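You operate a simulated robot arm through the tools that you are given. There is no shell and no other tool. Be economical: measure what you need, move in short steps, check, and stop when the job is done.

Carry out the task below with a simulated two-armed robot. There is one attempt and no reset: what you move stays moved.

JOB
Put the blue folded cloth from the top of the wide table on the top of the brown table and the yellow folded cloth on the top of the steel table. Take the green spool and put it on the top of the steel table. Put the white tape on the blue card. Put one of the film scraps from the top of the wide table on the grey card. Turn the heat knob to SET. Take the yellow band and put it on the purple tray. Take the green tape on the wide ledge and put it away on the top of the wide table. Do these in any order.

The check looks at the end state, three seconds after you hand in, the way a careful person would. Anything else that was tipped, shoved, dropped, spilled or broken makes it a failure. Flat cloth is picked up by pressing the open fingertips on it (5 to 10 N) and closing them slowly along it; thin cloth reads only 2 to 8 mm in the jaws.

ROBOT AND FRAMES
Two 7-joint arms with two-finger grippers on one trunk, on a base that drives. Base frame: it is fixed to the floor where the robot stands at the start and does not move with it; the origin is under the middle of the robot, x ahead of it, y to its left, z up. Units: mm, degrees, N and s.
The left shoulder is at the start at [50, 191, 1092], the right one opposite. With the tool pointing down near the work surface each hand reaches from about 100 to 700 mm from the robot's upright axis, wherever it stands, measured 20 degrees to its own side. Places, roughly: blue card [1500, 0, 500]; film scrap (9x6x2 cm) [900, 100, 600]; folded cloth [750, 250, 500]; green spool (6x6x5 cm) [900, 200, 600]; green tape (7x8x5 cm) [8800, 1700, 800]; grey card [1750, 250, 500]; heat knob [10000, 800, 1100]; purple tray (28x33x7 cm) [8900, 1500, 800]; top of the brown table [200, 3000, 700]; top of the steel table [1700, 3000, 800]; top of the wide table [1200, 600, 600]; white tape (7x8x5 cm) [1700, 500, 600]; yellow band (20x3x2 cm) [8800, 900, 800]. Payload 2.69 kg a hand.
The tool frame of a hand sits at the grasp point between the pads (the TCP): z along the fingers, y along the line on which they close. The tips reach 20 mm beyond it. Largest opening 100 mm; the body of the gripper starts 63 mm behind the TCP.
Orientation is that of the tool frame in the base frame, as a unit quaternion [x, y, z, w]. With the fingers straight down and closing along the base's y, the tool's x points along the base's -x, its y along +y and its z along -z.

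CONTROLS
- The arms move only by the tool jog_arm. It takes "left_commands", "right_commands" or both (then of equal length, played together; a hand with none holds still); each is one flat list of numbers, 6 for each row, row after row: the shift along the base's x, y, z in units of 40 mm (1.0 is 40 mm), then the turn, a rotation vector about the base's x, y, z in units of 8 degrees (1.0 is 8 degrees). In form: [dx, dy, dz, ax, ay, az, dx, dy, dz, ax, ay, az, ...]. A call has 1 to 20 rows; each row shifts and turns the commanded pose from where the row before left it. "left_grip" and "right_grip" are, for a hand that has rows, the opening, from 0 (shut) to 1 (fully open), set as the call begins (left out, the last holds). A call with a number of a shift or a turn outside -1 to 1 is refused whole. Rows are played at 5 a second. More than 50 mm and 8.6 degrees between two rows, or a gripper value outside its range, and nothing of the call is played. Where a pose cannot be reached the arm comes as near as it can. A force on the tool above 40 N (or 10 N above the force at the start of the call, whichever is more), or a blocked arm, ends the call early, and 0.2 s more pass. Each finger travels about 153 mm/s and halts on what it meets, pressing with about 23 N; the grip force reading is that of the motor and also rises with nothing between the fingers. The clock runs only during rows and for 0.2 s after the last one: add rows that do not move to give the fingers time. It gives the time, the measured TCP pose, the force on the tool (base axes), the opening and the grip force at its end, in the units of the frame above (readings bear some noise), with the torque about the TCP (base axes, N m) and any sound that the robot's microphone picked up.
- Cameras (640 x 400 px; columns grow to the right, rows downward): "scene" is now at [120, 5.4, 1246.3]; the picture's right is [0.05, -1.00, 0.00], its down [-0.72, -0.04, -0.69] and it looks along [0.69, 0.04, -0.72] (base axes); focal length 289 px, centre (320, 200). "left" rides on the left gripper at [70, 19, -99] in its tool frame; the picture's right is [-0.26, 0.97, 0.00], its down [-0.75, -0.20, -0.63] and it looks along [-0.61, -0.16, 0.78] (tool axes); focal length 230 px, centre (320, 200). "right" rides on the right gripper at [70, -19, -99] in its tool frame; the picture's right is [0.26, 0.97, 0.00], its down [-0.75, 0.20, -0.63] and it looks along [-0.61, 0.16, 0.78] (tool axes); focal length 230 px, centre (320, 200). There is no depth. A picture from a camera that has moved, and an enlarged one, comes with that camera's place and axes in the base frame and with its lens.
- snapshot(camera): a new picture of that camera. It takes no simulated time.
- move_column(by): slides the trunk up (or, below 0, down) by that many mm; the arms and the scene camera ride with it, the base frame stays. It gives what a move gives, with no picture.
- roll_base(legs): drives the robot by 1 to 6 legs, each [ahead, left, turn to the left] in mm, mm and degrees, along the robot's own axes; the way and the turn of a leg run together, so that a leg with both is an arc; at most 1500 mm and 180 degrees a leg. The arms and the cameras ride along, it lands a little off, and it stops where it bumps. It gives what a move gives.
- turn_head(pan, tilt): turns the head with the scene camera to pan (to the left, within 80 degrees either way) and tilt (down, from -29 to 69), counted from straight ahead of the robot. It gives what a move gives.
- close_up(camera, box): a new picture of the part [left, top, right, bottom] of that camera's present view, enlarged. It takes no simulated time.
- job_done(): hands the job in; it is judged then, once.

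Work in short steps. Places have to be worked out from the pictures, the camera data and where the tool is seen: move nearer, look again, correct. Check each grasp and each placing, and mend what went wrong. You have 217 turns and 228 pictures in all, those below and enlarged ones among them. Open the grippers and draw the arms clear of the work before you hand the job in, unless the task says otherwise.

The tools are called after "Emit:" as a command line: name --argument value ..., lists and objects as JSON in quotes. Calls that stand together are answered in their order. jog_arm: Moves the arms, as the interface text tells. Its arguments: {"type":"object","properties":{"left_commands":{"type":"array","items":{"type":"number"}},"left_grip":{"type":"number"},"right_commands":{"type":"array","items":{"type":"number"}},"right_grip":{"type":"number"}},"required":[]} The other tools are called the same way: move_column (by) slides the trunk up or down; roll_base (legs) drives the base; turn_head (pan, tilt) turns the head that bears the scene camera; snapshot (camera) takes a picture; close_up (camera, box) takes an enlarged picture of a part of a camera's view; job_done () hands the job in.

At the start:

```text
t: 0.0
left_tcp_pos: [444.9, 256.3, 921.0]
left_tool_rot: [0.0, 1.0, 0.0, 0.0]
left_ft_force: [0.4, 0.2, -0.2]
left_ft_torque: [0.01, 0.0, 0.0]
left_finger_gap: 99.9
left_finger_force: 0.1
right_tcp_pos: [505.1, -91.8, 841.3]
right_tool_rot: [0.0, 1.0, 0.0, 0.0]
right_ft_force: [0.4, 0.2, 0.2]
right_ft_torque: [0.01, 0.0, 0.05]
right_finger_gap: 99.8
right_finger_force: 0.1
trunk travel left (down, up): [-150.0, 173.0]
robot x, y, heading: [2.6, 3.3, -0.3]
head pan, tilt: [2.9, 46.1]
```

scene: 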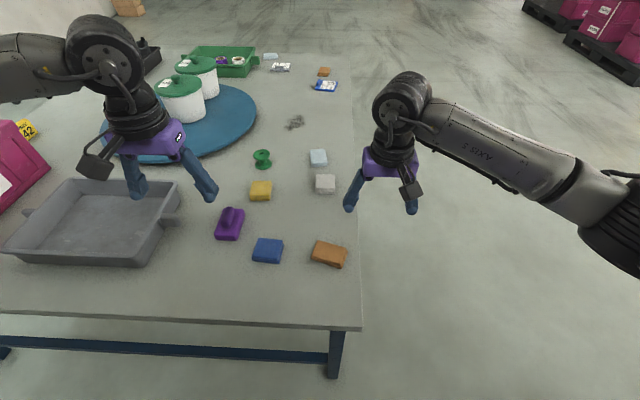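
right: 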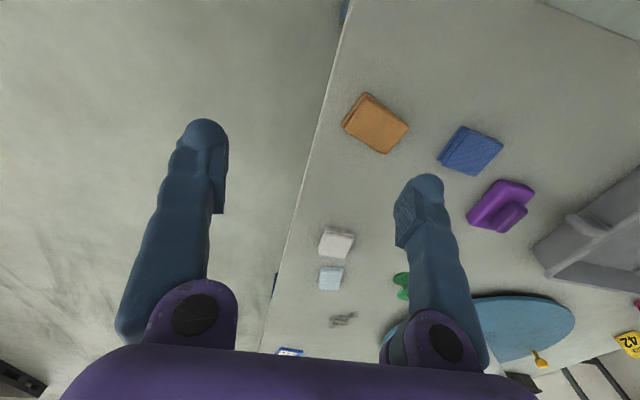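
left: 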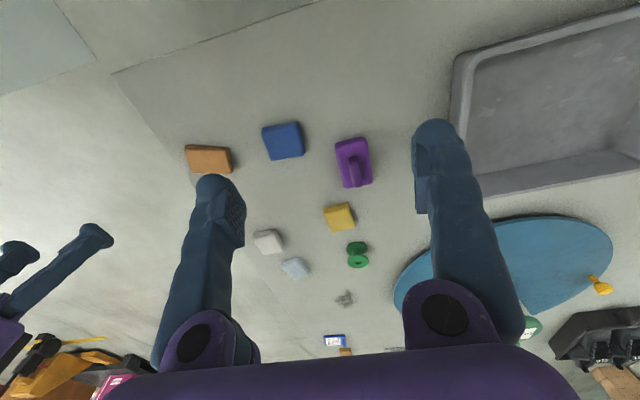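

I judge the table top to be about z 600 from two-view geometry. I'll look closer at the far and near parts of the table.

Emit:
close_up --camera "scene" --box '[160, 40, 360, 165]'

Emit:
close_up --camera "scene" --box '[190, 140, 390, 280]'

```text
3.20 times, centred on (260, 102) of scene
camera zoom: at [120.0, 5.4, 1246.3], right [0.05, -1.0, 0.0], down [-0.72, -0.04, -0.69], along [0.69, 0.04, -0.72], focal length 926 px, centre (512, 512)
```

zoom: 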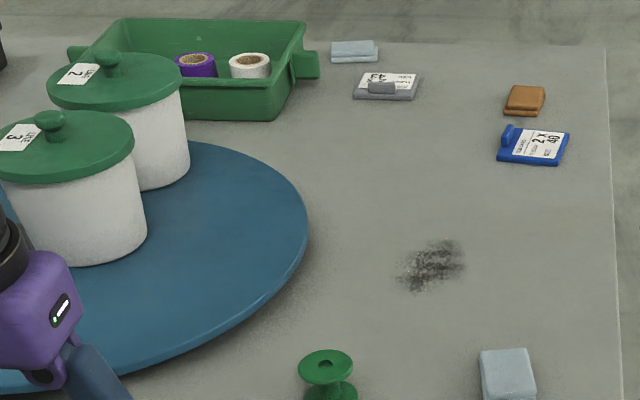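

```text
2.86 times, centred on (290, 210) of scene
camera zoom: at [120.0, 5.4, 1246.3], right [0.05, -1.0, 0.0], down [-0.72, -0.04, -0.69], along [0.69, 0.04, -0.72], focal length 826 px, centre (406, 171)
```

zoom: 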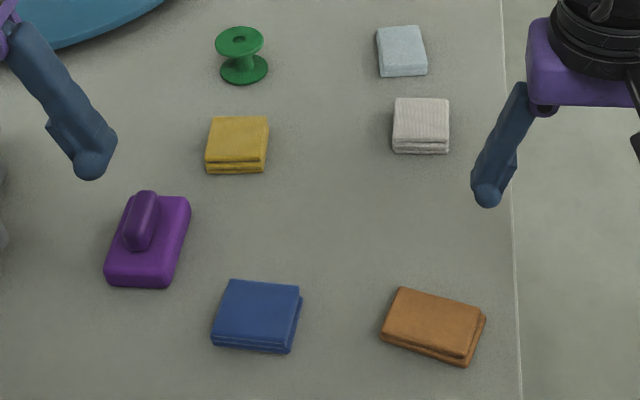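

The film scraps look like the light-blue pads, and the white tape is in the far green bin. I'll look around left and down to learn the surroundings and the base clearance.

Emit:
turn_head --pan 70 --tilt 15

Emit:
snapshot --camera "scene"

Emit:
turn_head --pan 0 --tilt 10

Emit:
snapshot --camera "scene"

Emit:
turn_head --pan 0 --tilt 69

Emit:
snapshot --camera "scene"

```text
t: 1.4
left_tcp_pos: [444.8, 257.2, 920.1]
left_tool_rot: [-0.001, 1.0, 0.0, 0.0]
left_ft_force: [0.2, -0.2, 0.1]
left_ft_torque: [0.01, -0.01, 0.0]
left_finger_gap: 100.1
left_finger_force: 0.0
right_tcp_pos: [505.2, -92.0, 841.3]
right_tool_rot: [-0.001, 1.0, 0.0, 0.0]
right_ft_force: [-0.2, -0.3, 0.4]
right_ft_torque: [-0.02, 0.0, -0.04]
right_finger_gap: 99.9
right_finger_force: 0.1
trunk travel left (down, up): [-150.0, 173.0]
robot x, y, heading: [-0.2, 0.5, 0.1]
head pan, tilt: [70.0, 15.0]
```

```text
222 pictures are left
camera scene: at [71.7, 89.1, 1294.7], right [0.94, -0.34, 0.0], down [-0.09, -0.24, -0.97], along [0.33, 0.91, -0.26], focal length 289 px, centre (320, 200)
```

scene: 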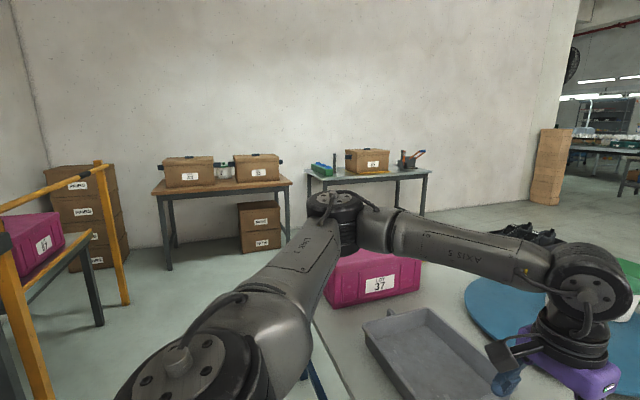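

```text
t: 2.8
left_tcp_pos: [443.5, 257.7, 920.2]
left_tool_rot: [-0.001, 1.0, 0.0, -0.001]
left_ft_force: [-0.6, -0.2, 0.2]
left_ft_torque: [-0.01, -0.03, -0.01]
left_finger_gap: 100.0
left_finger_force: 0.0
right_tcp_pos: [505.2, -92.0, 841.6]
right_tool_rot: [0.001, 1.0, 0.0, 0.0]
right_ft_force: [0.0, -0.1, 0.6]
right_ft_torque: [-0.01, 0.01, -0.02]
right_finger_gap: 100.0
right_finger_force: 0.1
trunk travel left (down, up): [-150.0, 173.0]
robot x, y, heading: [-2.0, -0.9, 0.0]
head pan, tilt: [0.0, 10.0]
```

```text
221 pictures are left
camera scene: at [132.7, 1.4, 1302.8], right [0.0, -1.0, 0.0], down [-0.17, 0.0, -0.98], along [0.98, 0.0, -0.17], focal length 289 px, centre (320, 200)
```

scene: 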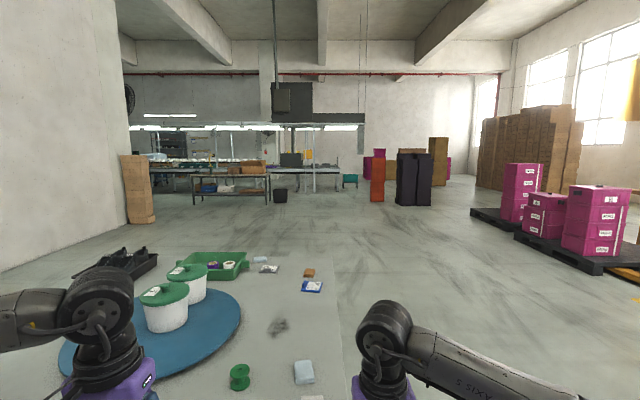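

```text
t: 4.1
left_tcp_pos: [445.9, 257.8, 920.2]
left_tool_rot: [-0.001, 1.0, 0.0, 0.0]
left_ft_force: [-0.7, 0.2, 0.6]
left_ft_torque: [-0.02, -0.03, -0.01]
left_finger_gap: 100.1
left_finger_force: 0.0
right_tcp_pos: [503.8, -91.9, 842.7]
right_tool_rot: [-0.001, 1.0, -0.001, -0.001]
right_ft_force: [0.4, -0.2, 0.4]
right_ft_torque: [0.0, 0.03, -0.01]
right_finger_gap: 100.1
right_finger_force: 0.0
trunk travel left (down, up): [-150.0, 173.0]
robot x, y, heading: [2.2, -1.1, 0.2]
head pan, tilt: [0.0, 68.8]
```

```text
220 pictures are left
camera scene: at [95.7, 1.3, 1219.1], right [0.0, -1.0, 0.0], down [-0.93, 0.0, -0.36], along [0.36, 0.0, -0.93], focal length 289 px, centre (320, 200)
```

scene: 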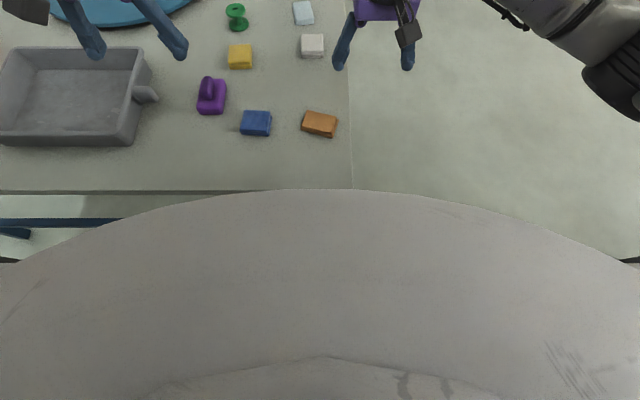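

Base clearance matches the start distance, so I'll leave the base here for the blue cloth. Blue cloth is judged at about [535,165]; I move the left hand above it to look.

Emit:
jog_arm --left_commands '[0.55, -0.57, -0.8, 0, 0, 0, 0.55, -0.57, -0.8, 0, 0, 0, 0.55, -0.57, -0.8, 0, 0, 0, 0.55, -0.57, -0.8, 0, 0, 0]' --left_grip 1

Emit:
turn_head --pan 3 --tilt 46

Emit:
snapshot --camera "left"

Emit:
snapshot --camera "scene"

```text
t: 5.1
left_tcp_pos: [534.2, 164.3, 791.4]
left_tool_rot: [0.0, 1.0, 0.0, 0.001]
left_ft_force: [-0.3, 0.3, -0.4]
left_ft_torque: [0.0, 0.0, 0.02]
left_finger_gap: 100.1
left_finger_force: 0.1
right_tcp_pos: [505.0, -92.9, 841.2]
right_tool_rot: [0.0, 1.0, 0.0, 0.0]
right_ft_force: [0.4, 0.3, 0.3]
right_ft_torque: [0.02, -0.02, -0.01]
right_finger_gap: 99.9
right_finger_force: 0.0
trunk travel left (down, up): [-150.0, 173.0]
robot x, y, heading: [0.4, 2.5, -0.1]
head pan, tilt: [0.0, 68.8]
```

```text
t: 5.9
left_tcp_pos: [533.0, 166.1, 791.4]
left_tool_rot: [0.001, 1.0, 0.0, 0.0]
left_ft_force: [-0.2, 0.6, -0.7]
left_ft_torque: [0.03, 0.0, -0.03]
left_finger_gap: 100.1
left_finger_force: 0.1
right_tcp_pos: [504.6, -91.9, 841.6]
right_tool_rot: [0.0, 1.0, 0.0, 0.0]
right_ft_force: [0.1, -0.3, -0.5]
right_ft_torque: [-0.03, 0.03, 0.01]
right_finger_gap: 100.2
right_finger_force: 0.0
trunk travel left (down, up): [-150.0, 173.0]
robot x, y, heading: [-2.1, 2.1, -0.1]
head pan, tilt: [3.0, 46.0]
```

```text
219 pictures are left
camera left: at [463.2, 184.4, 892.2], right [0.26, 0.97, 0.0], down [0.75, -0.2, 0.63], along [0.61, -0.16, -0.78], focal length 230 px, centre (320, 200)
```

left: 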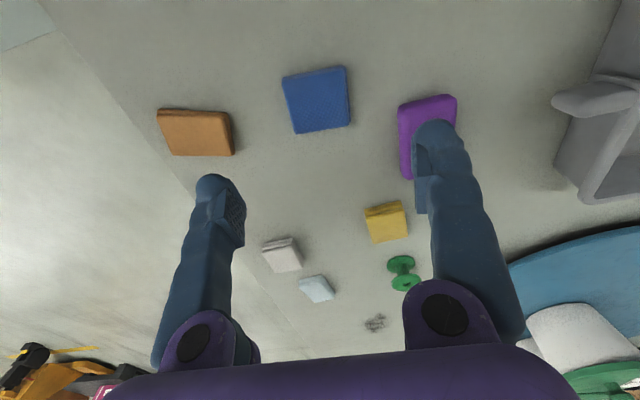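

```text
218 pictures are left
camera scene: at [120.1, 5.5, 1246.4], right [0.05, -1.0, 0.0], down [-0.72, -0.04, -0.69], along [0.69, 0.04, -0.72], focal length 289 px, centre (320, 200)
```

scene: 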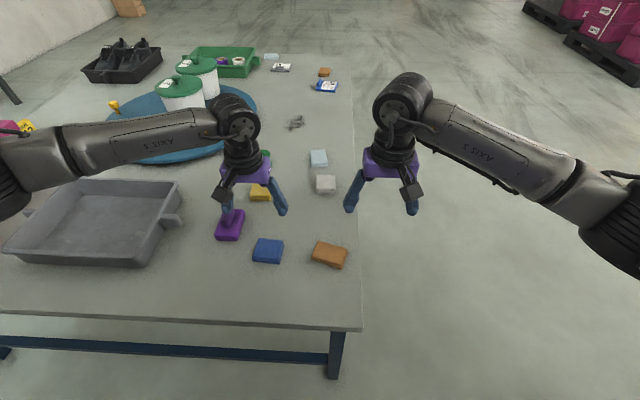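

Blue cloth top face spans about x 505–570, y 128–196 with the top near z 620, so I can straddle it along y. I lower to z 640 above it with a slight yaw and check.

Emit:
jog_arm --left_commands '[0.12, -0.1, -1, 0, 0, -0.65, 0, 0, -1, 0, 0, 0, 0, 0, -1, 0, 0, 0, 0, 0, -0.75, 0, 0, 0, 0, 0, 0, 0, 0, 0]'

Emit:
snapshot --camera "left"

Emit:
close_up --camera "scene" --box '[200, 180, 360, 280]'

```text
t: 7.1
left_tcp_pos: [537.5, 162.7, 641.3]
left_tool_rot: [0.045, 0.999, -0.001, 0.0]
left_ft_force: [0.2, 0.6, 0.0]
left_ft_torque: [0.03, 0.02, -0.01]
left_finger_gap: 100.0
left_finger_force: 0.2
right_tcp_pos: [505.2, -91.3, 841.1]
right_tool_rot: [0.0, 1.0, 0.0, 0.0]
right_ft_force: [-0.2, -0.1, 0.1]
right_ft_torque: [0.01, 0.04, 0.0]
right_finger_gap: 100.1
right_finger_force: 0.0
trunk travel left (down, up): [-150.0, 173.0]
robot x, y, heading: [2.3, -0.4, 0.0]
head pan, tilt: [3.0, 46.0]
```

```text
217 pictures are left
camera left: at [469.4, 187.4, 742.2], right [0.34, 0.94, 0.0], down [0.73, -0.27, 0.63], along [0.59, -0.22, -0.78], focal length 230 px, centre (320, 200)
```

left: 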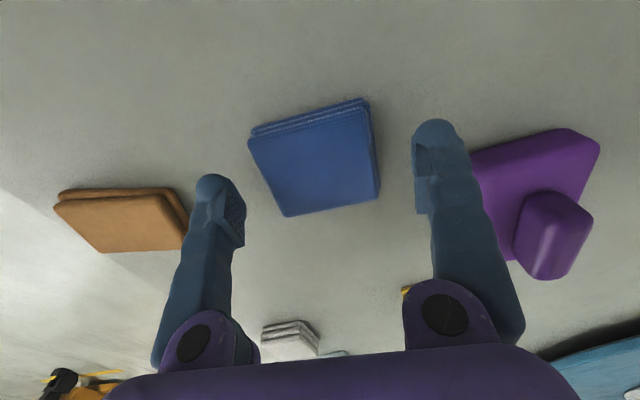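

```text
4.00 times, centred on (280, 230) of scene
camera zoom: at [120.0, 5.5, 1246.5], right [0.05, -1.0, 0.0], down [-0.72, -0.04, -0.69], along [0.69, 0.04, -0.72], focal length 1157 px, centre (480, 80)
```

zoom: 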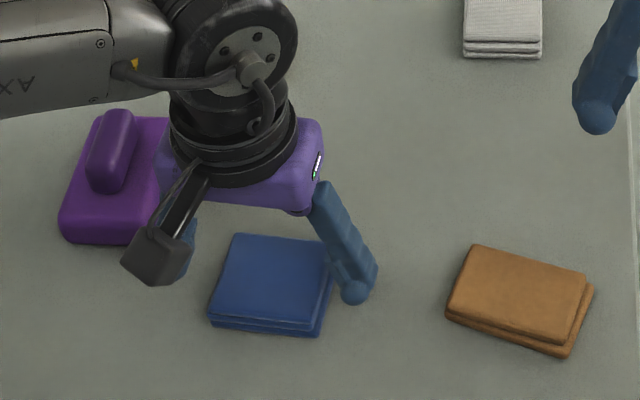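

The cloth top now reads nearer z 613 with the fingers clear on both sides. I lower 24 mm with fingers straddling, watching the force.

Emit:
jog_arm --left_commands '[0, -0.07, -0.2, 0, 0, 0, 0, 0, -0.2, 0, 0, 0, 0, 0, -0.2, 0, 0, 0, 0, 0, 0, 0, 0, 0]'

Emit:
snapshot --camera "left"

```text
t: 8.1
left_tcp_pos: [537.9, 159.1, 617.9]
left_tool_rot: [0.045, 0.999, 0.0, 0.0]
left_ft_force: [0.8, -0.3, -0.1]
left_ft_torque: [0.03, 0.02, -0.01]
left_finger_gap: 99.8
left_finger_force: 0.1
right_tcp_pos: [505.2, -91.8, 842.1]
right_tool_rot: [0.001, 1.0, 0.0, 0.0]
right_ft_force: [0.5, -0.5, 0.6]
right_ft_torque: [-0.01, -0.01, -0.02]
right_finger_gap: 100.1
right_finger_force: 0.1
trunk travel left (down, up): [-150.0, 173.0]
robot x, y, heading: [1.6, 2.3, 0.0]
head pan, tilt: [3.0, 46.0]
```

```text
215 pictures are left
camera left: at [469.4, 184.6, 718.1], right [0.34, 0.94, 0.0], down [0.73, -0.27, 0.63], along [0.59, -0.22, -0.78], focal length 230 px, centre (320, 200)
```

left: 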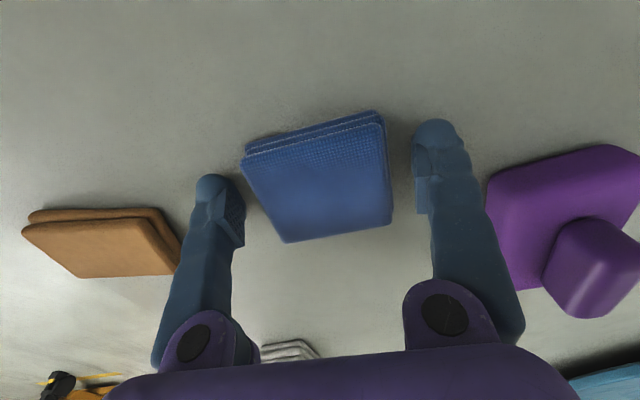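

No contact yet at tip height 598; cloth top reads about 608. I go down a little more in small steps.

Emit:
jog_arm --left_commands '[0, 0, -0.1, 0, 0, 0, 0, 0, -0.1, 0, 0, 0, 0, 0, 0, 0, 0, 0]'

```text
t: 8.9
left_tcp_pos: [537.7, 158.9, 616.8]
left_tool_rot: [0.044, 0.999, -0.002, 0.002]
left_ft_force: [-14.7, 3.8, 23.9]
left_ft_torque: [0.56, 0.27, 0.16]
left_finger_gap: 100.1
left_finger_force: 0.1
right_tcp_pos: [503.3, -91.1, 842.7]
right_tool_rot: [-0.001, 1.0, 0.0, 0.001]
right_ft_force: [-0.1, 1.4, 0.8]
right_ft_torque: [0.0, 0.0, 0.02]
right_finger_gap: 100.0
right_finger_force: 0.1
trunk travel left (down, up): [-150.0, 173.0]
robot x, y, heading: [-1.8, -0.5, 0.1]
head pan, tilt: [3.0, 46.0]
stopped in row 3 (left hand): the force on the tool passed its limit at 43 N (the readings are from after the stop); the commanded pose is now the measured one
```

Tips touched the table at about z 597. I back off 3 mm and close on the stack's sides.

Emit:
jog_arm --left_commands '[0, 0, 0.08, 0, 0, 0, 0, 0, 0, 0, 0, 0]'

Emit:
jog_arm --left_commands '[0, 0, 0, 0, 0, 0, 0, 0, 0, 0, 0, 0, 0, 0, 0, 0, 0, 0]' --left_grip 0.55

Emit:
snapshot --camera "left"

```text
t: 9.5
left_tcp_pos: [537.7, 159.8, 615.6]
left_tool_rot: [0.045, 0.999, -0.001, 0.002]
left_ft_force: [-7.2, -0.7, 7.7]
left_ft_torque: [0.49, 0.15, 0.37]
left_finger_gap: 100.1
left_finger_force: 0.0
right_tcp_pos: [504.2, -92.2, 841.2]
right_tool_rot: [0.0, 1.0, 0.0, 0.0]
right_ft_force: [0.4, 0.0, -0.1]
right_ft_torque: [0.02, -0.01, 0.05]
right_finger_gap: 99.6
right_finger_force: 0.0
trunk travel left (down, up): [-150.0, 173.0]
robot x, y, heading: [-0.5, -0.3, -0.0]
head pan, tilt: [3.0, 46.0]
```

```text
t: 10.3
left_tcp_pos: [541.1, 159.5, 619.0]
left_tool_rot: [0.045, 0.999, -0.001, 0.005]
left_ft_force: [8.0, 6.8, 25.6]
left_ft_torque: [0.24, -0.05, -0.09]
left_finger_gap: 71.8
left_finger_force: 23.1
right_tcp_pos: [504.7, -91.3, 843.5]
right_tool_rot: [0.0, 1.0, 0.0, 0.001]
right_ft_force: [-0.3, -0.1, 0.3]
right_ft_torque: [0.01, -0.03, -0.05]
right_finger_gap: 99.9
right_finger_force: 0.0
trunk travel left (down, up): [-150.0, 173.0]
robot x, y, heading: [-2.5, 1.3, -0.0]
head pan, tilt: [3.0, 46.0]
```

```text
214 pictures are left
camera left: at [471.9, 185.4, 718.6], right [0.34, 0.94, 0.0], down [0.72, -0.27, 0.64], along [0.6, -0.22, -0.77], focal length 230 px, centre (320, 200)
```

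left: 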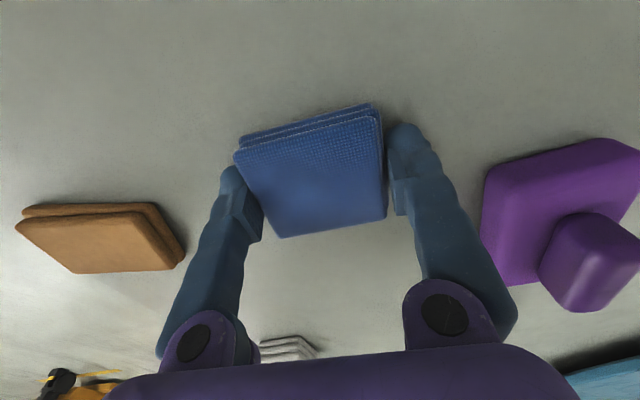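

The stack holds like a solid block: gap 71.8 mm with 23 N. I lift and look.

Emit:
jog_arm --left_commands '[0, 0, 0.5, 0, 0, 0, 0, 0, 1, 0, 0, 0, 0, 0, 1, 0, 0, 0, 0, 0, 1, 0, 0, 0]' --left_grip 0.5

Emit:
snapshot --camera "left"

```text
t: 11.3
left_tcp_pos: [537.4, 158.5, 755.1]
left_tool_rot: [0.045, 0.999, 0.0, 0.001]
left_ft_force: [-1.2, 0.4, 0.0]
left_ft_torque: [0.03, -0.02, -0.04]
left_finger_gap: 50.0
left_finger_force: 0.1
right_tcp_pos: [504.8, -91.9, 841.0]
right_tool_rot: [0.0, 1.0, 0.001, 0.0]
right_ft_force: [0.5, -0.2, -0.6]
right_ft_torque: [0.01, 0.0, 0.01]
right_finger_gap: 99.9
right_finger_force: 0.0
trunk travel left (down, up): [-150.0, 173.0]
robot x, y, heading: [-0.2, 3.7, -0.1]
head pan, tilt: [3.0, 46.0]
```

```text
213 pictures are left
camera left: at [469.8, 184.2, 856.0], right [0.34, 0.94, 0.0], down [0.73, -0.27, 0.63], along [0.59, -0.22, -0.78], focal length 230 px, centre (320, 200)
```

left: 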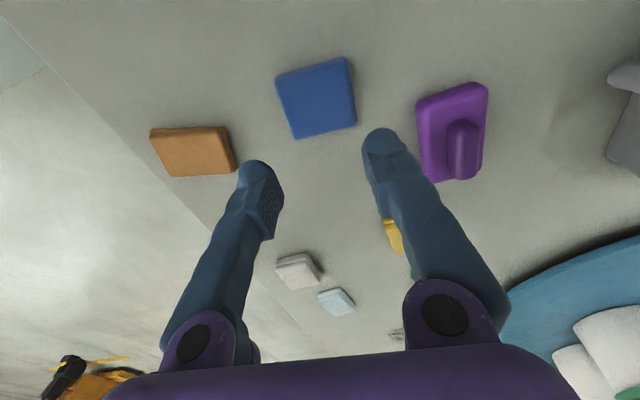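

It slipped out, still lying where it was (centre about [531,158]). I'll use the press-and-close method: fingers half open, come down to just above the top.

Emit:
jog_arm --left_commands '[-0.17, 0, -1, 0, 0, 0, 0, 0, -1, 0, 0, 0, 0, 0, -0.8, 0, 0, 0, 0, 0, -0.15, 0, 0, 0, 0, 0, 0, 0, 0, 0]' --left_grip 0.5

Emit:
snapshot --camera "left"

```text
t: 12.6
left_tcp_pos: [533.7, 158.4, 644.3]
left_tool_rot: [0.044, 0.999, -0.001, 0.006]
left_ft_force: [-7.8, 1.5, 21.0]
left_ft_torque: [0.28, 0.24, 0.08]
left_finger_gap: 50.0
left_finger_force: 0.0
right_tcp_pos: [503.5, -91.0, 842.1]
right_tool_rot: [0.0, 1.0, -0.001, 0.001]
right_ft_force: [-0.8, 0.3, 1.2]
right_ft_torque: [0.01, 0.0, 0.01]
right_finger_gap: 100.1
right_finger_force: 0.0
trunk travel left (down, up): [-150.0, 173.0]
robot x, y, heading: [-4.7, 5.6, 0.3]
head pan, tilt: [3.0, 46.0]
stopped in row 5 (left hand): the force on the tool passed its limit at 41 N (the readings are from after the stop); the commanded pose is now the measured one
```

```text
212 pictures are left
camera left: at [465.4, 183.7, 743.7], right [0.34, 0.94, 0.0], down [0.72, -0.26, 0.64], along [0.6, -0.22, -0.77], focal length 230 px, centre (320, 200)
```

left: 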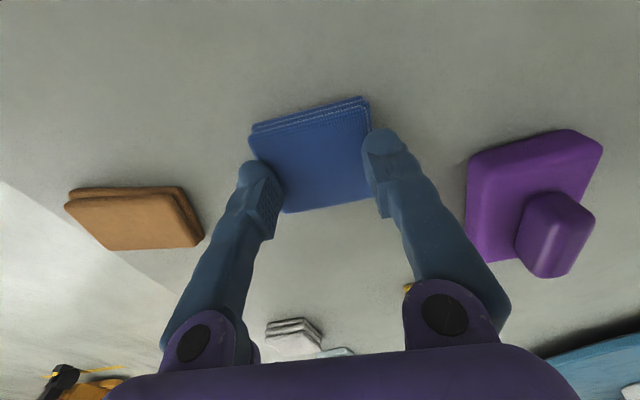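

Contact came at TCP z about 645, force now about 21 N. I ease off slightly to get 5–10 N.

Emit:
jog_arm --left_commands '[0, 0, 0.03, 0, 0, 0, 0, 0, 0, 0, 0, 0]'

```text
t: 13.2
left_tcp_pos: [534.1, 158.0, 643.0]
left_tool_rot: [0.045, 0.999, -0.001, 0.006]
left_ft_force: [-3.5, 1.4, 20.9]
left_ft_torque: [0.23, 0.14, 0.03]
left_finger_gap: 50.1
left_finger_force: 0.1
right_tcp_pos: [502.4, -91.3, 843.4]
right_tool_rot: [0.0, 1.0, 0.001, 0.001]
right_ft_force: [0.3, -0.2, -0.8]
right_ft_torque: [0.01, 0.03, -0.02]
right_finger_gap: 99.9
right_finger_force: 0.1
trunk travel left (down, up): [-150.0, 173.0]
robot x, y, heading: [-2.0, 0.6, 0.0]
head pan, tilt: [3.0, 46.0]
```

Emit:
jog_arm --left_commands '[0, 0, 0.03, 0, 0, 0, 0, 0, 0, 0, 0, 0]'

```text
t: 13.8
left_tcp_pos: [533.9, 158.1, 644.9]
left_tool_rot: [0.044, 0.999, -0.002, 0.005]
left_ft_force: [3.5, -1.7, 14.3]
left_ft_torque: [0.08, -0.01, -0.04]
left_finger_gap: 50.1
left_finger_force: 0.0
right_tcp_pos: [505.1, -90.9, 842.5]
right_tool_rot: [-0.001, 1.0, 0.0, 0.001]
right_ft_force: [0.4, 0.5, -0.3]
right_ft_torque: [-0.03, -0.02, 0.02]
right_finger_gap: 100.1
right_finger_force: 0.0
trunk travel left (down, up): [-150.0, 173.0]
robot x, y, heading: [0.4, 3.2, -0.4]
head pan, tilt: [3.0, 46.0]
```

Force about 14 N; one more small raise then begin closing slowly.

Emit:
jog_arm --left_commands '[0, 0, 0.03, 0, 0, 0, 0, 0, 0, 0, 0, 0]'

Emit:
jog_arm --left_commands '[0, 0, 0, 0, 0, 0, 0, 0, 0, 0, 0, 0]' --left_grip 0.38

Emit:
snapshot --camera "left"

```text
t: 14.4
left_tcp_pos: [534.3, 157.9, 644.9]
left_tool_rot: [0.044, 0.999, -0.002, 0.004]
left_ft_force: [2.8, -2.4, 7.1]
left_ft_torque: [0.02, -0.03, -0.01]
left_finger_gap: 50.2
left_finger_force: 0.0
right_tcp_pos: [504.0, -92.4, 840.5]
right_tool_rot: [0.0, 1.0, 0.0, 0.001]
right_ft_force: [-1.3, 1.2, -0.1]
right_ft_torque: [0.02, -0.02, -0.01]
right_finger_gap: 100.1
right_finger_force: 0.1
trunk travel left (down, up): [-150.0, 173.0]
robot x, y, heading: [-1.4, -1.0, 0.1]
head pan, tilt: [3.0, 46.0]
```

```text
t: 15.0
left_tcp_pos: [534.7, 159.3, 644.0]
left_tool_rot: [0.045, 0.999, -0.002, 0.003]
left_ft_force: [-1.6, -0.1, 5.3]
left_ft_torque: [0.02, 0.04, -0.01]
left_finger_gap: 35.9
left_finger_force: 0.2
right_tcp_pos: [504.4, -92.1, 842.6]
right_tool_rot: [-0.001, 1.0, 0.0, 0.0]
right_ft_force: [0.3, 0.2, 0.6]
right_ft_torque: [0.03, -0.01, -0.02]
right_finger_gap: 100.0
right_finger_force: 0.1
trunk travel left (down, up): [-150.0, 173.0]
robot x, y, heading: [-0.8, 1.3, -0.0]
head pan, tilt: [3.0, 46.0]
```

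```text
211 pictures are left
camera left: at [465.0, 184.7, 744.2], right [0.34, 0.94, 0.0], down [0.73, -0.26, 0.63], along [0.6, -0.22, -0.77], focal length 230 px, centre (320, 200)
```

left: 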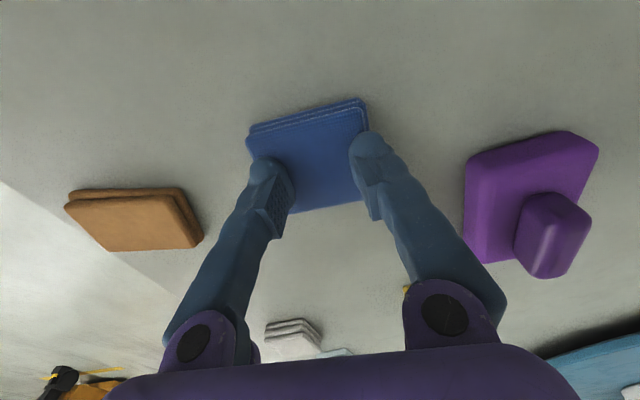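

Force about 5 N and the tips are sliding inward on the cloth. I press 0.8 mm more and keep closing.

Emit:
jog_arm --left_commands '[0, 0, -0.015, 0, 0, 0, 0, 0, 0, 0, 0, 0]' --left_grip 0.28

Emit:
jog_arm --left_commands '[0, 0, -0.01, 0, 0, 0, 0, 0, 0, 0, 0, 0]' --left_grip 0.18

Emit:
snapshot --camera "left"

```text
t: 15.6
left_tcp_pos: [535.2, 159.0, 643.7]
left_tool_rot: [0.045, 0.999, -0.001, 0.003]
left_ft_force: [-1.1, -0.3, 3.0]
left_ft_torque: [0.02, 0.04, 0.01]
left_finger_gap: 26.3
left_finger_force: 0.0
right_tcp_pos: [505.5, -91.3, 840.7]
right_tool_rot: [0.0, 1.0, 0.0, 0.0]
right_ft_force: [0.4, 0.2, -1.0]
right_ft_torque: [0.0, -0.02, 0.01]
right_finger_gap: 100.0
right_finger_force: 0.0
trunk travel left (down, up): [-150.0, 173.0]
robot x, y, heading: [-1.3, 1.0, 0.2]
head pan, tilt: [3.0, 46.0]
```

```text
t: 16.2
left_tcp_pos: [534.4, 159.4, 643.5]
left_tool_rot: [0.045, 0.999, 0.0, 0.004]
left_ft_force: [-0.3, -1.1, -0.5]
left_ft_torque: [0.03, -0.01, 0.0]
left_finger_gap: 18.1
left_finger_force: 0.0
right_tcp_pos: [505.4, -91.0, 842.0]
right_tool_rot: [0.0, 1.0, 0.0, 0.0]
right_ft_force: [-0.3, -0.4, -0.6]
right_ft_torque: [-0.03, 0.0, 0.0]
right_finger_gap: 100.1
right_finger_force: 0.1
trunk travel left (down, up): [-150.0, 173.0]
robot x, y, heading: [1.6, -0.7, 0.2]
head pan, tilt: [3.0, 46.0]
```

```text
210 pictures are left
camera left: at [465.8, 184.4, 743.2], right [0.34, 0.94, 0.0], down [0.73, -0.26, 0.64], along [0.6, -0.22, -0.77], focal length 230 px, centre (320, 200)
```

left: 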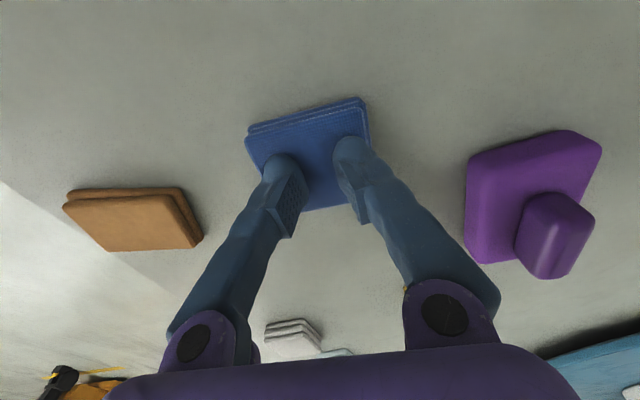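

Force faded as the tips closed. I press about 1.5 mm more to regain 5–10 N.

Emit:
jog_arm --left_commands '[0, 0, -0.04, 0, 0, 0, 0, 0, 0, 0, 0, 0]'

```text
t: 16.8
left_tcp_pos: [534.6, 158.2, 643.1]
left_tool_rot: [0.044, 0.999, -0.002, 0.005]
left_ft_force: [0.9, 0.6, 7.0]
left_ft_torque: [0.04, 0.01, 0.01]
left_finger_gap: 17.8
left_finger_force: 0.1
right_tcp_pos: [504.3, -92.4, 841.8]
right_tool_rot: [0.0, 1.0, 0.0, 0.0]
right_ft_force: [0.7, 0.1, 0.0]
right_ft_torque: [0.05, -0.01, -0.02]
right_finger_gap: 99.9
right_finger_force: 0.0
trunk travel left (down, up): [-150.0, 173.0]
robot x, y, heading: [-0.0, -0.4, 0.0]
head pan, tilt: [3.0, 46.0]
```

7 N now. I close slowly with small extra press to keep it.

Emit:
jog_arm --left_commands '[0, 0, -0.02, 0, 0, 0, 0, 0, 0, 0, 0, 0]' --left_grip 0.09

Emit:
jog_arm --left_commands '[0, 0, -0.02, 0, 0, 0, 0, 0, 0, 0, 0, 0]' --left_grip 0.0

Emit:
snapshot --camera "left"

```text
t: 17.4
left_tcp_pos: [534.5, 159.6, 641.9]
left_tool_rot: [0.045, 0.999, -0.002, 0.004]
left_ft_force: [-2.0, 1.0, 6.4]
left_ft_torque: [0.0, 0.02, 0.01]
left_finger_gap: 5.9
left_finger_force: 0.0
right_tcp_pos: [504.6, -92.0, 841.4]
right_tool_rot: [0.001, 1.0, 0.0, 0.0]
right_ft_force: [0.1, -0.5, 0.1]
right_ft_torque: [-0.01, 0.01, -0.01]
right_finger_gap: 99.7
right_finger_force: 0.0
trunk travel left (down, up): [-150.0, 173.0]
robot x, y, heading: [-1.9, -0.0, 0.3]
head pan, tilt: [3.0, 46.0]
```

```text
t: 18.0
left_tcp_pos: [534.0, 159.6, 639.7]
left_tool_rot: [0.045, 0.999, -0.001, 0.004]
left_ft_force: [-2.3, 1.6, 7.2]
left_ft_torque: [0.03, 0.05, -0.01]
left_finger_gap: 6.0
left_finger_force: 22.6
right_tcp_pos: [503.5, -92.1, 841.9]
right_tool_rot: [0.0, 1.0, 0.001, 0.0]
right_ft_force: [-0.3, -0.8, 0.3]
right_ft_torque: [0.02, -0.01, 0.02]
right_finger_gap: 100.3
right_finger_force: 0.1
trunk travel left (down, up): [-150.0, 173.0]
robot x, y, heading: [-1.1, -3.6, 0.2]
head pan, tilt: [3.0, 46.0]
```

```text
209 pictures are left
camera left: at [465.5, 184.3, 740.5], right [0.34, 0.94, 0.0], down [0.72, -0.26, 0.64], along [0.6, -0.22, -0.77], focal length 230 px, centre (320, 200)
```

left: 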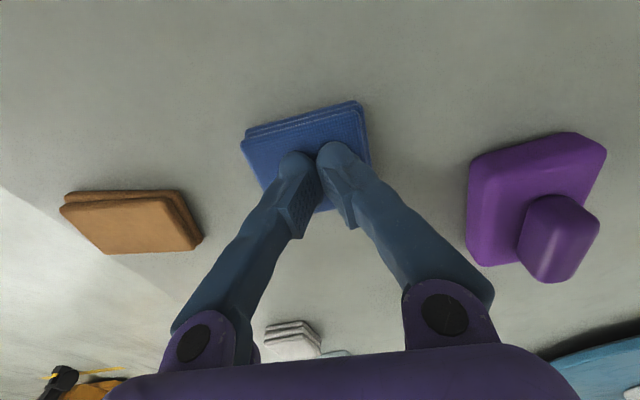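

Gap 6.0 mm with 22.6 N grip: a cloth pinch. Lift and check.

Emit:
jog_arm --left_commands '[0, 0, 0.3, 0, 0, 0, 0, 0, 0.6, 0, 0, 0, 0, 0, 1, 0, 0, 0, 0, 0, 1, 0, 0, 0]'

Emit:
snapshot --camera "left"

```text
t: 19.0
left_tcp_pos: [534.9, 158.1, 758.2]
left_tool_rot: [0.045, 0.999, 0.0, 0.004]
left_ft_force: [0.7, 0.0, -0.3]
left_ft_torque: [0.0, 0.02, -0.01]
left_finger_gap: 0.1
left_finger_force: 23.4
right_tcp_pos: [504.7, -91.7, 841.9]
right_tool_rot: [0.0, 1.0, 0.0, 0.0]
right_ft_force: [0.3, 0.3, 0.1]
right_ft_torque: [0.03, 0.02, 0.01]
right_finger_gap: 99.8
right_finger_force: 0.0
trunk travel left (down, up): [-150.0, 173.0]
robot x, y, heading: [-1.2, -1.9, -0.2]
head pan, tilt: [3.0, 46.0]
```

```text
208 pictures are left
camera left: at [465.6, 183.5, 857.1], right [0.34, 0.94, 0.0], down [0.73, -0.27, 0.64], along [0.6, -0.22, -0.77], focal length 230 px, centre (320, 200)
```

left: 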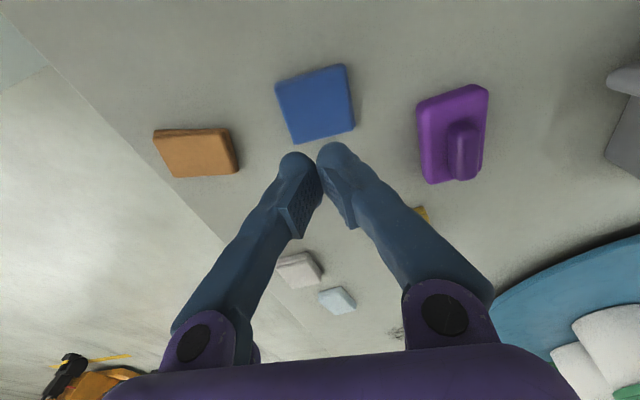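

The pinch slipped off because the press force faded midway. I'll retry with slower closing and steadily compensated press: first open to 45 mm and come down to just touching.

Emit:
jog_arm --left_commands '[-0.05, -0.03, -1, 0, 0, 0, 0, 0, -1, 0, 0, 0, 0, 0, -0.6, 0, 0, 0, 0, 0, -0.18, 0, 0, 0, 0, 0, 0, 0, 0, 0, 0, 0, 0, 0, 0, 0]' --left_grip 0.45

```text
t: 20.4
left_tcp_pos: [532.4, 157.3, 645.7]
left_tool_rot: [0.045, 0.999, 0.0, 0.003]
left_ft_force: [0.5, 0.5, 0.7]
left_ft_torque: [0.05, 0.02, -0.03]
left_finger_gap: 45.2
left_finger_force: 0.2
right_tcp_pos: [504.7, -91.6, 841.6]
right_tool_rot: [-0.001, 1.0, -0.001, 0.0]
right_ft_force: [0.1, 0.4, 0.7]
right_ft_torque: [-0.01, 0.01, 0.02]
right_finger_gap: 100.2
right_finger_force: 0.1
trunk travel left (down, up): [-150.0, 173.0]
robot x, y, heading: [-0.7, -1.5, 0.1]
head pan, tilt: [3.0, 46.0]
```

Nearly touching. Press in 1 mm steps.

Emit:
jog_arm --left_commands '[0, 0, -0.025, 0, 0, 0, 0, 0, 0, 0, 0, 0]'

Emit:
jog_arm --left_commands '[0, 0, -0.025, 0, 0, 0, 0, 0, 0, 0, 0, 0]'

```text
t: 21.0
left_tcp_pos: [532.7, 157.2, 644.7]
left_tool_rot: [0.044, 0.999, -0.001, 0.003]
left_ft_force: [-2.1, 0.2, 4.6]
left_ft_torque: [0.08, 0.05, 0.06]
left_finger_gap: 45.4
left_finger_force: 0.4
right_tcp_pos: [504.3, -91.5, 842.2]
right_tool_rot: [0.0, 1.0, 0.0, 0.0]
right_ft_force: [-0.3, 0.1, 0.0]
right_ft_torque: [0.02, -0.01, -0.02]
right_finger_gap: 100.4
right_finger_force: 0.1
trunk travel left (down, up): [-150.0, 173.0]
robot x, y, heading: [-0.7, 0.4, 0.0]
head pan, tilt: [3.0, 46.0]
```

```text
t: 21.6
left_tcp_pos: [531.7, 157.9, 645.4]
left_tool_rot: [0.044, 0.999, -0.002, 0.005]
left_ft_force: [-3.5, 1.9, 10.8]
left_ft_torque: [0.12, 0.08, 0.02]
left_finger_gap: 45.4
left_finger_force: 0.0
right_tcp_pos: [505.1, -91.6, 842.9]
right_tool_rot: [0.0, 1.0, 0.0, 0.0]
right_ft_force: [1.1, -0.1, 0.1]
right_ft_torque: [0.02, -0.02, -0.02]
right_finger_gap: 100.0
right_finger_force: 0.0
trunk travel left (down, up): [-150.0, 173.0]
robot x, y, heading: [-0.8, 0.9, 0.2]
head pan, tilt: [3.0, 46.0]
```

About 10 N. Now close in 4 mm steps, pressing 0.4 mm per step.

Emit:
jog_arm --left_commands '[0, 0, 0, 0, 0, 0]' --left_grip 0.41

Emit:
jog_arm --left_commands '[0, 0, -0.008, 0, 0, 0]' --left_grip 0.37

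Emit:
jog_arm --left_commands '[0, 0, -0.01, 0, 0, 0]' --left_grip 0.33

Emit:
jog_arm --left_commands '[0, 0, -0.01, 0, 0, 0]' --left_grip 0.29

Emit:
jog_arm --left_commands '[0, 0, -0.01, 0, 0, 0]' --left_grip 0.25

```text
t: 22.0
left_tcp_pos: [532.6, 157.3, 643.9]
left_tool_rot: [0.046, 0.999, -0.002, 0.005]
left_ft_force: [1.1, -1.6, 9.6]
left_ft_torque: [0.04, 0.0, 0.03]
left_finger_gap: 36.7
left_finger_force: 0.1
right_tcp_pos: [504.0, -92.3, 841.9]
right_tool_rot: [-0.001, 1.0, 0.0, 0.0]
right_ft_force: [0.4, -0.1, -0.3]
right_ft_torque: [-0.01, 0.01, 0.05]
right_finger_gap: 99.8
right_finger_force: 0.0
trunk travel left (down, up): [-150.0, 173.0]
robot x, y, heading: [0.2, -1.2, -0.0]
head pan, tilt: [3.0, 46.0]
```

```text
t: 22.4
left_tcp_pos: [532.4, 157.8, 643.5]
left_tool_rot: [0.045, 0.999, -0.001, 0.005]
left_ft_force: [2.3, -3.7, 10.6]
left_ft_torque: [0.03, -0.03, -0.02]
left_finger_gap: 36.8
left_finger_force: 0.1
right_tcp_pos: [505.8, -91.7, 842.3]
right_tool_rot: [0.0, 1.0, 0.0, 0.0]
right_ft_force: [0.2, -0.3, 0.2]
right_ft_torque: [0.0, 0.01, 0.02]
right_finger_gap: 100.0
right_finger_force: 0.0
trunk travel left (down, up): [-150.0, 173.0]
robot x, y, heading: [-0.4, 1.2, 0.3]
head pan, tilt: [3.0, 46.0]
```

```text
t: 22.8
left_tcp_pos: [532.0, 157.3, 644.3]
left_tool_rot: [0.045, 0.999, -0.002, 0.003]
left_ft_force: [0.5, -0.2, 13.8]
left_ft_torque: [0.01, 0.01, 0.01]
left_finger_gap: 28.0
left_finger_force: 0.0
right_tcp_pos: [504.5, -91.6, 840.8]
right_tool_rot: [-0.001, 1.0, 0.0, 0.001]
right_ft_force: [-0.1, 0.1, 0.3]
right_ft_torque: [0.02, 0.0, -0.02]
right_finger_gap: 100.0
right_finger_force: 0.1
trunk travel left (down, up): [-150.0, 173.0]
robot x, y, heading: [1.1, -0.3, 0.1]
head pan, tilt: [3.0, 46.0]
```

```text
t: 23.2
left_tcp_pos: [531.7, 159.1, 643.8]
left_tool_rot: [0.045, 0.999, -0.002, 0.005]
left_ft_force: [1.1, 0.8, 15.3]
left_ft_torque: [0.04, 0.01, 0.02]
left_finger_gap: 27.8
left_finger_force: 0.0
right_tcp_pos: [503.9, -91.0, 841.3]
right_tool_rot: [-0.001, 1.0, -0.001, 0.001]
right_ft_force: [-0.6, -0.2, 0.0]
right_ft_torque: [-0.02, 0.02, -0.02]
right_finger_gap: 100.1
right_finger_force: 0.1
trunk travel left (down, up): [-150.0, 173.0]
robot x, y, heading: [-4.1, -3.2, 0.1]
head pan, tilt: [3.0, 46.0]
```

```text
t: 23.6
left_tcp_pos: [531.7, 158.4, 642.3]
left_tool_rot: [0.045, 0.999, -0.001, 0.004]
left_ft_force: [-0.8, 2.6, 15.7]
left_ft_torque: [0.07, 0.04, 0.02]
left_finger_gap: 19.0
left_finger_force: 0.1
right_tcp_pos: [504.2, -91.4, 841.9]
right_tool_rot: [-0.001, 1.0, 0.0, 0.0]
right_ft_force: [0.1, 0.0, 0.6]
right_ft_torque: [0.01, 0.0, 0.04]
right_finger_gap: 99.9
right_finger_force: 0.0
trunk travel left (down, up): [-150.0, 173.0]
robot x, y, heading: [0.2, 0.2, 0.0]
head pan, tilt: [3.0, 46.0]
```

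Force crept to 15 N; I continue closing with only slight z adjustment.

Emit:
jog_arm --left_commands '[0, 0, 0.015, 0, 0, 0]' --left_grip 0.19

Emit:
jog_arm --left_commands '[0, 0, 0, 0, 0, 0]' --left_grip 0.14

Emit:
jog_arm --left_commands '[0, 0, -0.008, 0, 0, 0]' --left_grip 0.1

Emit:
jog_arm --left_commands '[0, 0, -0.01, 0, 0, 0, 0, 0, 0, 0, 0, 0]' --left_grip 0.05

Emit:
jog_arm --left_commands '[0, 0, 0, 0, 0, 0, 0, 0, 0, 0, 0, 0, 0, 0, 0, 0, 0, 0]' --left_grip 0.0

Emit:
jog_arm --left_commands '[0, 0, 0.05, 0, 0, 0, 0, 0, 0.05, 0, 0, 0, 0, 0, 0.1, 0, 0, 0, 0, 0, 0.1, 0, 0, 0, 0, 0, 0.1, 0, 0, 0]'

Emit:
snapshot --camera "left"

```text
t: 24.0
left_tcp_pos: [532.0, 158.6, 643.3]
left_tool_rot: [0.044, 0.999, -0.001, 0.004]
left_ft_force: [0.1, 3.2, 12.9]
left_ft_torque: [0.1, 0.06, 0.03]
left_finger_gap: 19.3
left_finger_force: 0.0
right_tcp_pos: [505.7, -90.8, 842.5]
right_tool_rot: [-0.001, 1.0, -0.001, 0.0]
right_ft_force: [0.1, -0.6, -0.5]
right_ft_torque: [-0.02, 0.01, 0.0]
right_finger_gap: 99.9
right_finger_force: 0.0
trunk travel left (down, up): [-150.0, 173.0]
robot x, y, heading: [0.3, 2.1, 0.3]
head pan, tilt: [3.0, 46.0]
```

```text
t: 24.4
left_tcp_pos: [531.3, 156.6, 642.5]
left_tool_rot: [0.045, 0.999, -0.002, 0.004]
left_ft_force: [-0.2, 0.0, 6.8]
left_ft_torque: [-0.01, 0.03, 0.01]
left_finger_gap: 9.8
left_finger_force: 0.0
right_tcp_pos: [504.9, -91.2, 842.3]
right_tool_rot: [0.0, 1.0, -0.001, 0.0]
right_ft_force: [-0.2, -0.6, 0.1]
right_ft_torque: [0.02, 0.01, -0.02]
right_finger_gap: 99.9
right_finger_force: 0.1
trunk travel left (down, up): [-150.0, 173.0]
robot x, y, heading: [-0.2, -0.3, -0.2]
head pan, tilt: [3.0, 46.0]
```

```text
t: 24.8
left_tcp_pos: [531.5, 157.5, 643.1]
left_tool_rot: [0.044, 0.999, -0.002, 0.003]
left_ft_force: [-2.6, -2.0, 5.4]
left_ft_torque: [-0.03, 0.06, 0.02]
left_finger_gap: 10.0
left_finger_force: 0.1
right_tcp_pos: [505.4, -91.4, 841.3]
right_tool_rot: [0.0, 1.0, 0.0, -0.001]
right_ft_force: [-0.2, 0.1, -0.4]
right_ft_torque: [-0.04, 0.02, 0.03]
right_finger_gap: 100.1
right_finger_force: 0.1
trunk travel left (down, up): [-150.0, 173.0]
robot x, y, heading: [-2.0, 0.6, -0.2]
head pan, tilt: [3.0, 46.0]
```

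```text
t: 25.4
left_tcp_pos: [532.2, 157.0, 641.9]
left_tool_rot: [0.045, 0.999, -0.001, 0.004]
left_ft_force: [-0.9, 0.1, 1.5]
left_ft_torque: [-0.01, 0.01, 0.01]
left_finger_gap: 5.9
left_finger_force: 0.2
right_tcp_pos: [504.9, -91.3, 841.3]
right_tool_rot: [0.0, 1.0, 0.0, 0.0]
right_ft_force: [-0.3, 0.0, -0.8]
right_ft_torque: [-0.01, 0.0, 0.02]
right_finger_gap: 99.8
right_finger_force: 0.1
trunk travel left (down, up): [-150.0, 173.0]
robot x, y, heading: [-1.2, -3.1, 0.2]
head pan, tilt: [3.0, 46.0]
```

```text
t: 26.2
left_tcp_pos: [531.7, 157.6, 643.7]
left_tool_rot: [0.045, 0.999, -0.002, 0.004]
left_ft_force: [0.3, -0.8, 0.8]
left_ft_torque: [-0.03, 0.03, -0.01]
left_finger_gap: 0.0
left_finger_force: 23.5
right_tcp_pos: [504.9, -92.0, 841.4]
right_tool_rot: [0.0, 1.0, 0.0, 0.0]
right_ft_force: [0.8, 0.0, 0.6]
right_ft_torque: [0.02, 0.0, 0.02]
right_finger_gap: 99.9
right_finger_force: 0.0
trunk travel left (down, up): [-150.0, 173.0]
robot x, y, heading: [-2.8, -1.3, 0.3]
head pan, tilt: [3.0, 46.0]
```

```text
t: 27.4
left_tcp_pos: [532.3, 157.2, 658.0]
left_tool_rot: [0.045, 0.999, -0.002, 0.003]
left_ft_force: [0.1, 0.4, -0.3]
left_ft_torque: [0.03, 0.02, 0.01]
left_finger_gap: 0.0
left_finger_force: 22.8
right_tcp_pos: [505.6, -92.0, 842.7]
right_tool_rot: [-0.001, 1.0, 0.0, 0.0]
right_ft_force: [-0.4, -0.3, 0.0]
right_ft_torque: [0.0, 0.02, 0.03]
right_finger_gap: 99.8
right_finger_force: 0.0
trunk travel left (down, up): [-150.0, 173.0]
robot x, y, heading: [-1.8, -1.3, -0.1]
head pan, tilt: [3.0, 46.0]
```

```text
207 pictures are left
camera left: at [463.8, 183.1, 757.2], right [0.34, 0.94, 0.0], down [0.73, -0.26, 0.64], along [0.6, -0.22, -0.77], focal length 230 px, centre (320, 200)
```

left: 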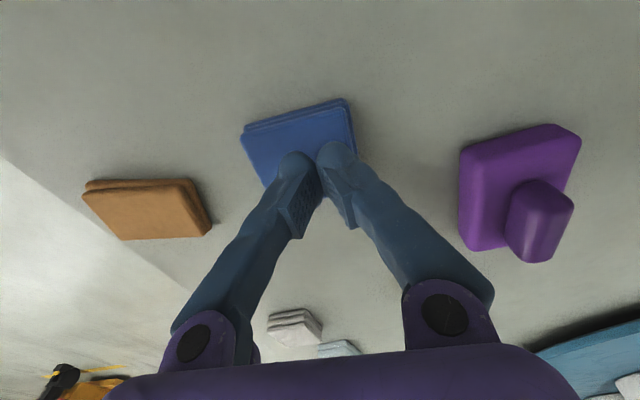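

With the press force gone, the jaws shut empty. The earlier final phase (7 N kept, gap 6 mm) did pinch; I'll repeat that with more press and then lift very slowly.

Emit:
jog_arm --left_commands '[0, 0, 0, 0, 0, 0, 0, 0, -0.2, 0, 0, 0, 0, 0, -0.12, 0, 0, 0, 0, 0, 0, 0, 0, 0]' --left_grip 0.3

Emit:
jog_arm --left_commands '[0, 0, -0.03, 0, 0, 0, 0, 0, 0, 0, 0, 0]'

Emit:
jog_arm --left_commands '[0, 0, -0.03, 0, 0, 0, 0, 0, 0, 0, 0, 0]'

```text
t: 28.4
left_tcp_pos: [532.5, 157.9, 645.2]
left_tool_rot: [0.044, 0.999, -0.002, 0.003]
left_ft_force: [-0.1, 0.7, -0.2]
left_ft_torque: [0.0, -0.04, 0.01]
left_finger_gap: 30.0
left_finger_force: 0.1
right_tcp_pos: [504.3, -91.1, 841.7]
right_tool_rot: [0.0, 1.0, 0.0, 0.0]
right_ft_force: [0.0, 0.2, 0.3]
right_ft_torque: [-0.05, 0.01, 0.01]
right_finger_gap: 99.8
right_finger_force: 0.0
trunk travel left (down, up): [-150.0, 173.0]
robot x, y, heading: [0.8, -1.8, 0.1]
head pan, tilt: [3.0, 46.0]
```

```text
t: 29.0
left_tcp_pos: [533.6, 157.0, 644.2]
left_tool_rot: [0.045, 0.999, -0.002, 0.004]
left_ft_force: [-1.4, 0.3, 4.4]
left_ft_torque: [0.06, 0.05, 0.0]
left_finger_gap: 30.1
left_finger_force: 0.0
right_tcp_pos: [504.9, -91.9, 841.9]
right_tool_rot: [0.0, 1.0, 0.0, -0.001]
right_ft_force: [0.0, 0.5, 0.9]
right_ft_torque: [0.03, 0.02, 0.0]
right_finger_gap: 100.2
right_finger_force: 0.0
trunk travel left (down, up): [-150.0, 173.0]
robot x, y, heading: [-2.3, -2.3, 0.1]
head pan, tilt: [3.0, 46.0]
```

```text
t: 29.6
left_tcp_pos: [532.2, 158.5, 643.5]
left_tool_rot: [0.044, 0.999, -0.002, 0.004]
left_ft_force: [-1.1, 2.1, 11.2]
left_ft_torque: [0.08, 0.05, 0.01]
left_finger_gap: 30.0
left_finger_force: 0.0
right_tcp_pos: [504.1, -90.5, 842.3]
right_tool_rot: [-0.001, 1.0, 0.0, -0.001]
right_ft_force: [0.3, 0.2, -0.1]
right_ft_torque: [0.03, 0.0, -0.01]
right_finger_gap: 99.9
right_finger_force: 0.0
trunk travel left (down, up): [-150.0, 173.0]
robot x, y, heading: [-0.5, 0.9, 0.3]
head pan, tilt: [3.0, 46.0]
```

11 N at 30 mm. Close in steps with increasing press.

Emit:
jog_arm --left_commands '[0, 0, -0.005, 0, 0, 0]' --left_grip 0.22

Emit:
jog_arm --left_commands '[0, 0, -0.018, 0, 0, 0]' --left_grip 0.14

Emit:
jog_arm --left_commands '[0, 0, -0.025, 0, 0, 0]' --left_grip 0.08

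Emit:
jog_arm --left_commands '[0, 0, -0.02, 0, 0, 0, 0, 0, 0, 0, 0, 0]' --left_grip 0.0

```text
t: 30.0
left_tcp_pos: [532.0, 156.2, 644.3]
left_tool_rot: [0.044, 0.999, -0.002, 0.004]
left_ft_force: [1.1, 1.6, 8.1]
left_ft_torque: [0.0, 0.01, -0.02]
left_finger_gap: 18.5
left_finger_force: 0.1
right_tcp_pos: [506.1, -91.5, 841.3]
right_tool_rot: [0.0, 1.0, 0.0, 0.0]
right_ft_force: [0.3, -0.3, -0.5]
right_ft_torque: [0.02, 0.0, 0.03]
right_finger_gap: 99.9
right_finger_force: 0.1
trunk travel left (down, up): [-150.0, 173.0]
robot x, y, heading: [-0.9, 2.8, -0.3]
head pan, tilt: [3.0, 46.0]
```

```text
t: 30.4
left_tcp_pos: [531.3, 157.0, 642.2]
left_tool_rot: [0.045, 0.999, -0.002, 0.003]
left_ft_force: [-2.3, -2.1, 9.1]
left_ft_torque: [-0.01, 0.05, 0.0]
left_finger_gap: 9.5
left_finger_force: 0.0
right_tcp_pos: [503.5, -92.0, 842.3]
right_tool_rot: [0.0, 1.0, 0.0, -0.001]
right_ft_force: [0.4, -0.4, 0.1]
right_ft_torque: [0.03, -0.02, -0.01]
right_finger_gap: 99.9
right_finger_force: 0.1
trunk travel left (down, up): [-150.0, 173.0]
robot x, y, heading: [-2.1, 2.4, -0.2]
head pan, tilt: [3.0, 46.0]
```

```text
t: 30.8
left_tcp_pos: [530.9, 157.7, 641.0]
left_tool_rot: [0.044, 0.999, -0.001, 0.004]
left_ft_force: [-1.1, 1.3, 8.9]
left_ft_torque: [0.01, 0.04, -0.01]
left_finger_gap: 6.0
left_finger_force: 0.0
right_tcp_pos: [504.2, -91.6, 842.2]
right_tool_rot: [-0.001, 1.0, 0.0, 0.0]
right_ft_force: [-0.8, -0.2, -0.3]
right_ft_torque: [-0.01, -0.03, -0.01]
right_finger_gap: 99.9
right_finger_force: 0.1
trunk travel left (down, up): [-150.0, 173.0]
robot x, y, heading: [5.1, -1.3, -0.0]
head pan, tilt: [3.0, 46.0]
```

```text
t: 31.4
left_tcp_pos: [532.4, 157.4, 641.4]
left_tool_rot: [0.044, 0.999, -0.001, 0.005]
left_ft_force: [1.8, 1.1, 11.0]
left_ft_torque: [0.03, 0.04, 0.01]
left_finger_gap: 6.1
left_finger_force: 23.0
right_tcp_pos: [504.7, -91.0, 842.3]
right_tool_rot: [0.0, 1.0, 0.0, 0.0]
right_ft_force: [0.2, -0.1, -0.4]
right_ft_torque: [-0.05, 0.03, 0.03]
right_finger_gap: 100.1
right_finger_force: 0.1
trunk travel left (down, up): [-150.0, 173.0]
robot x, y, heading: [-1.4, 0.9, 0.3]
head pan, tilt: [3.0, 46.0]
```

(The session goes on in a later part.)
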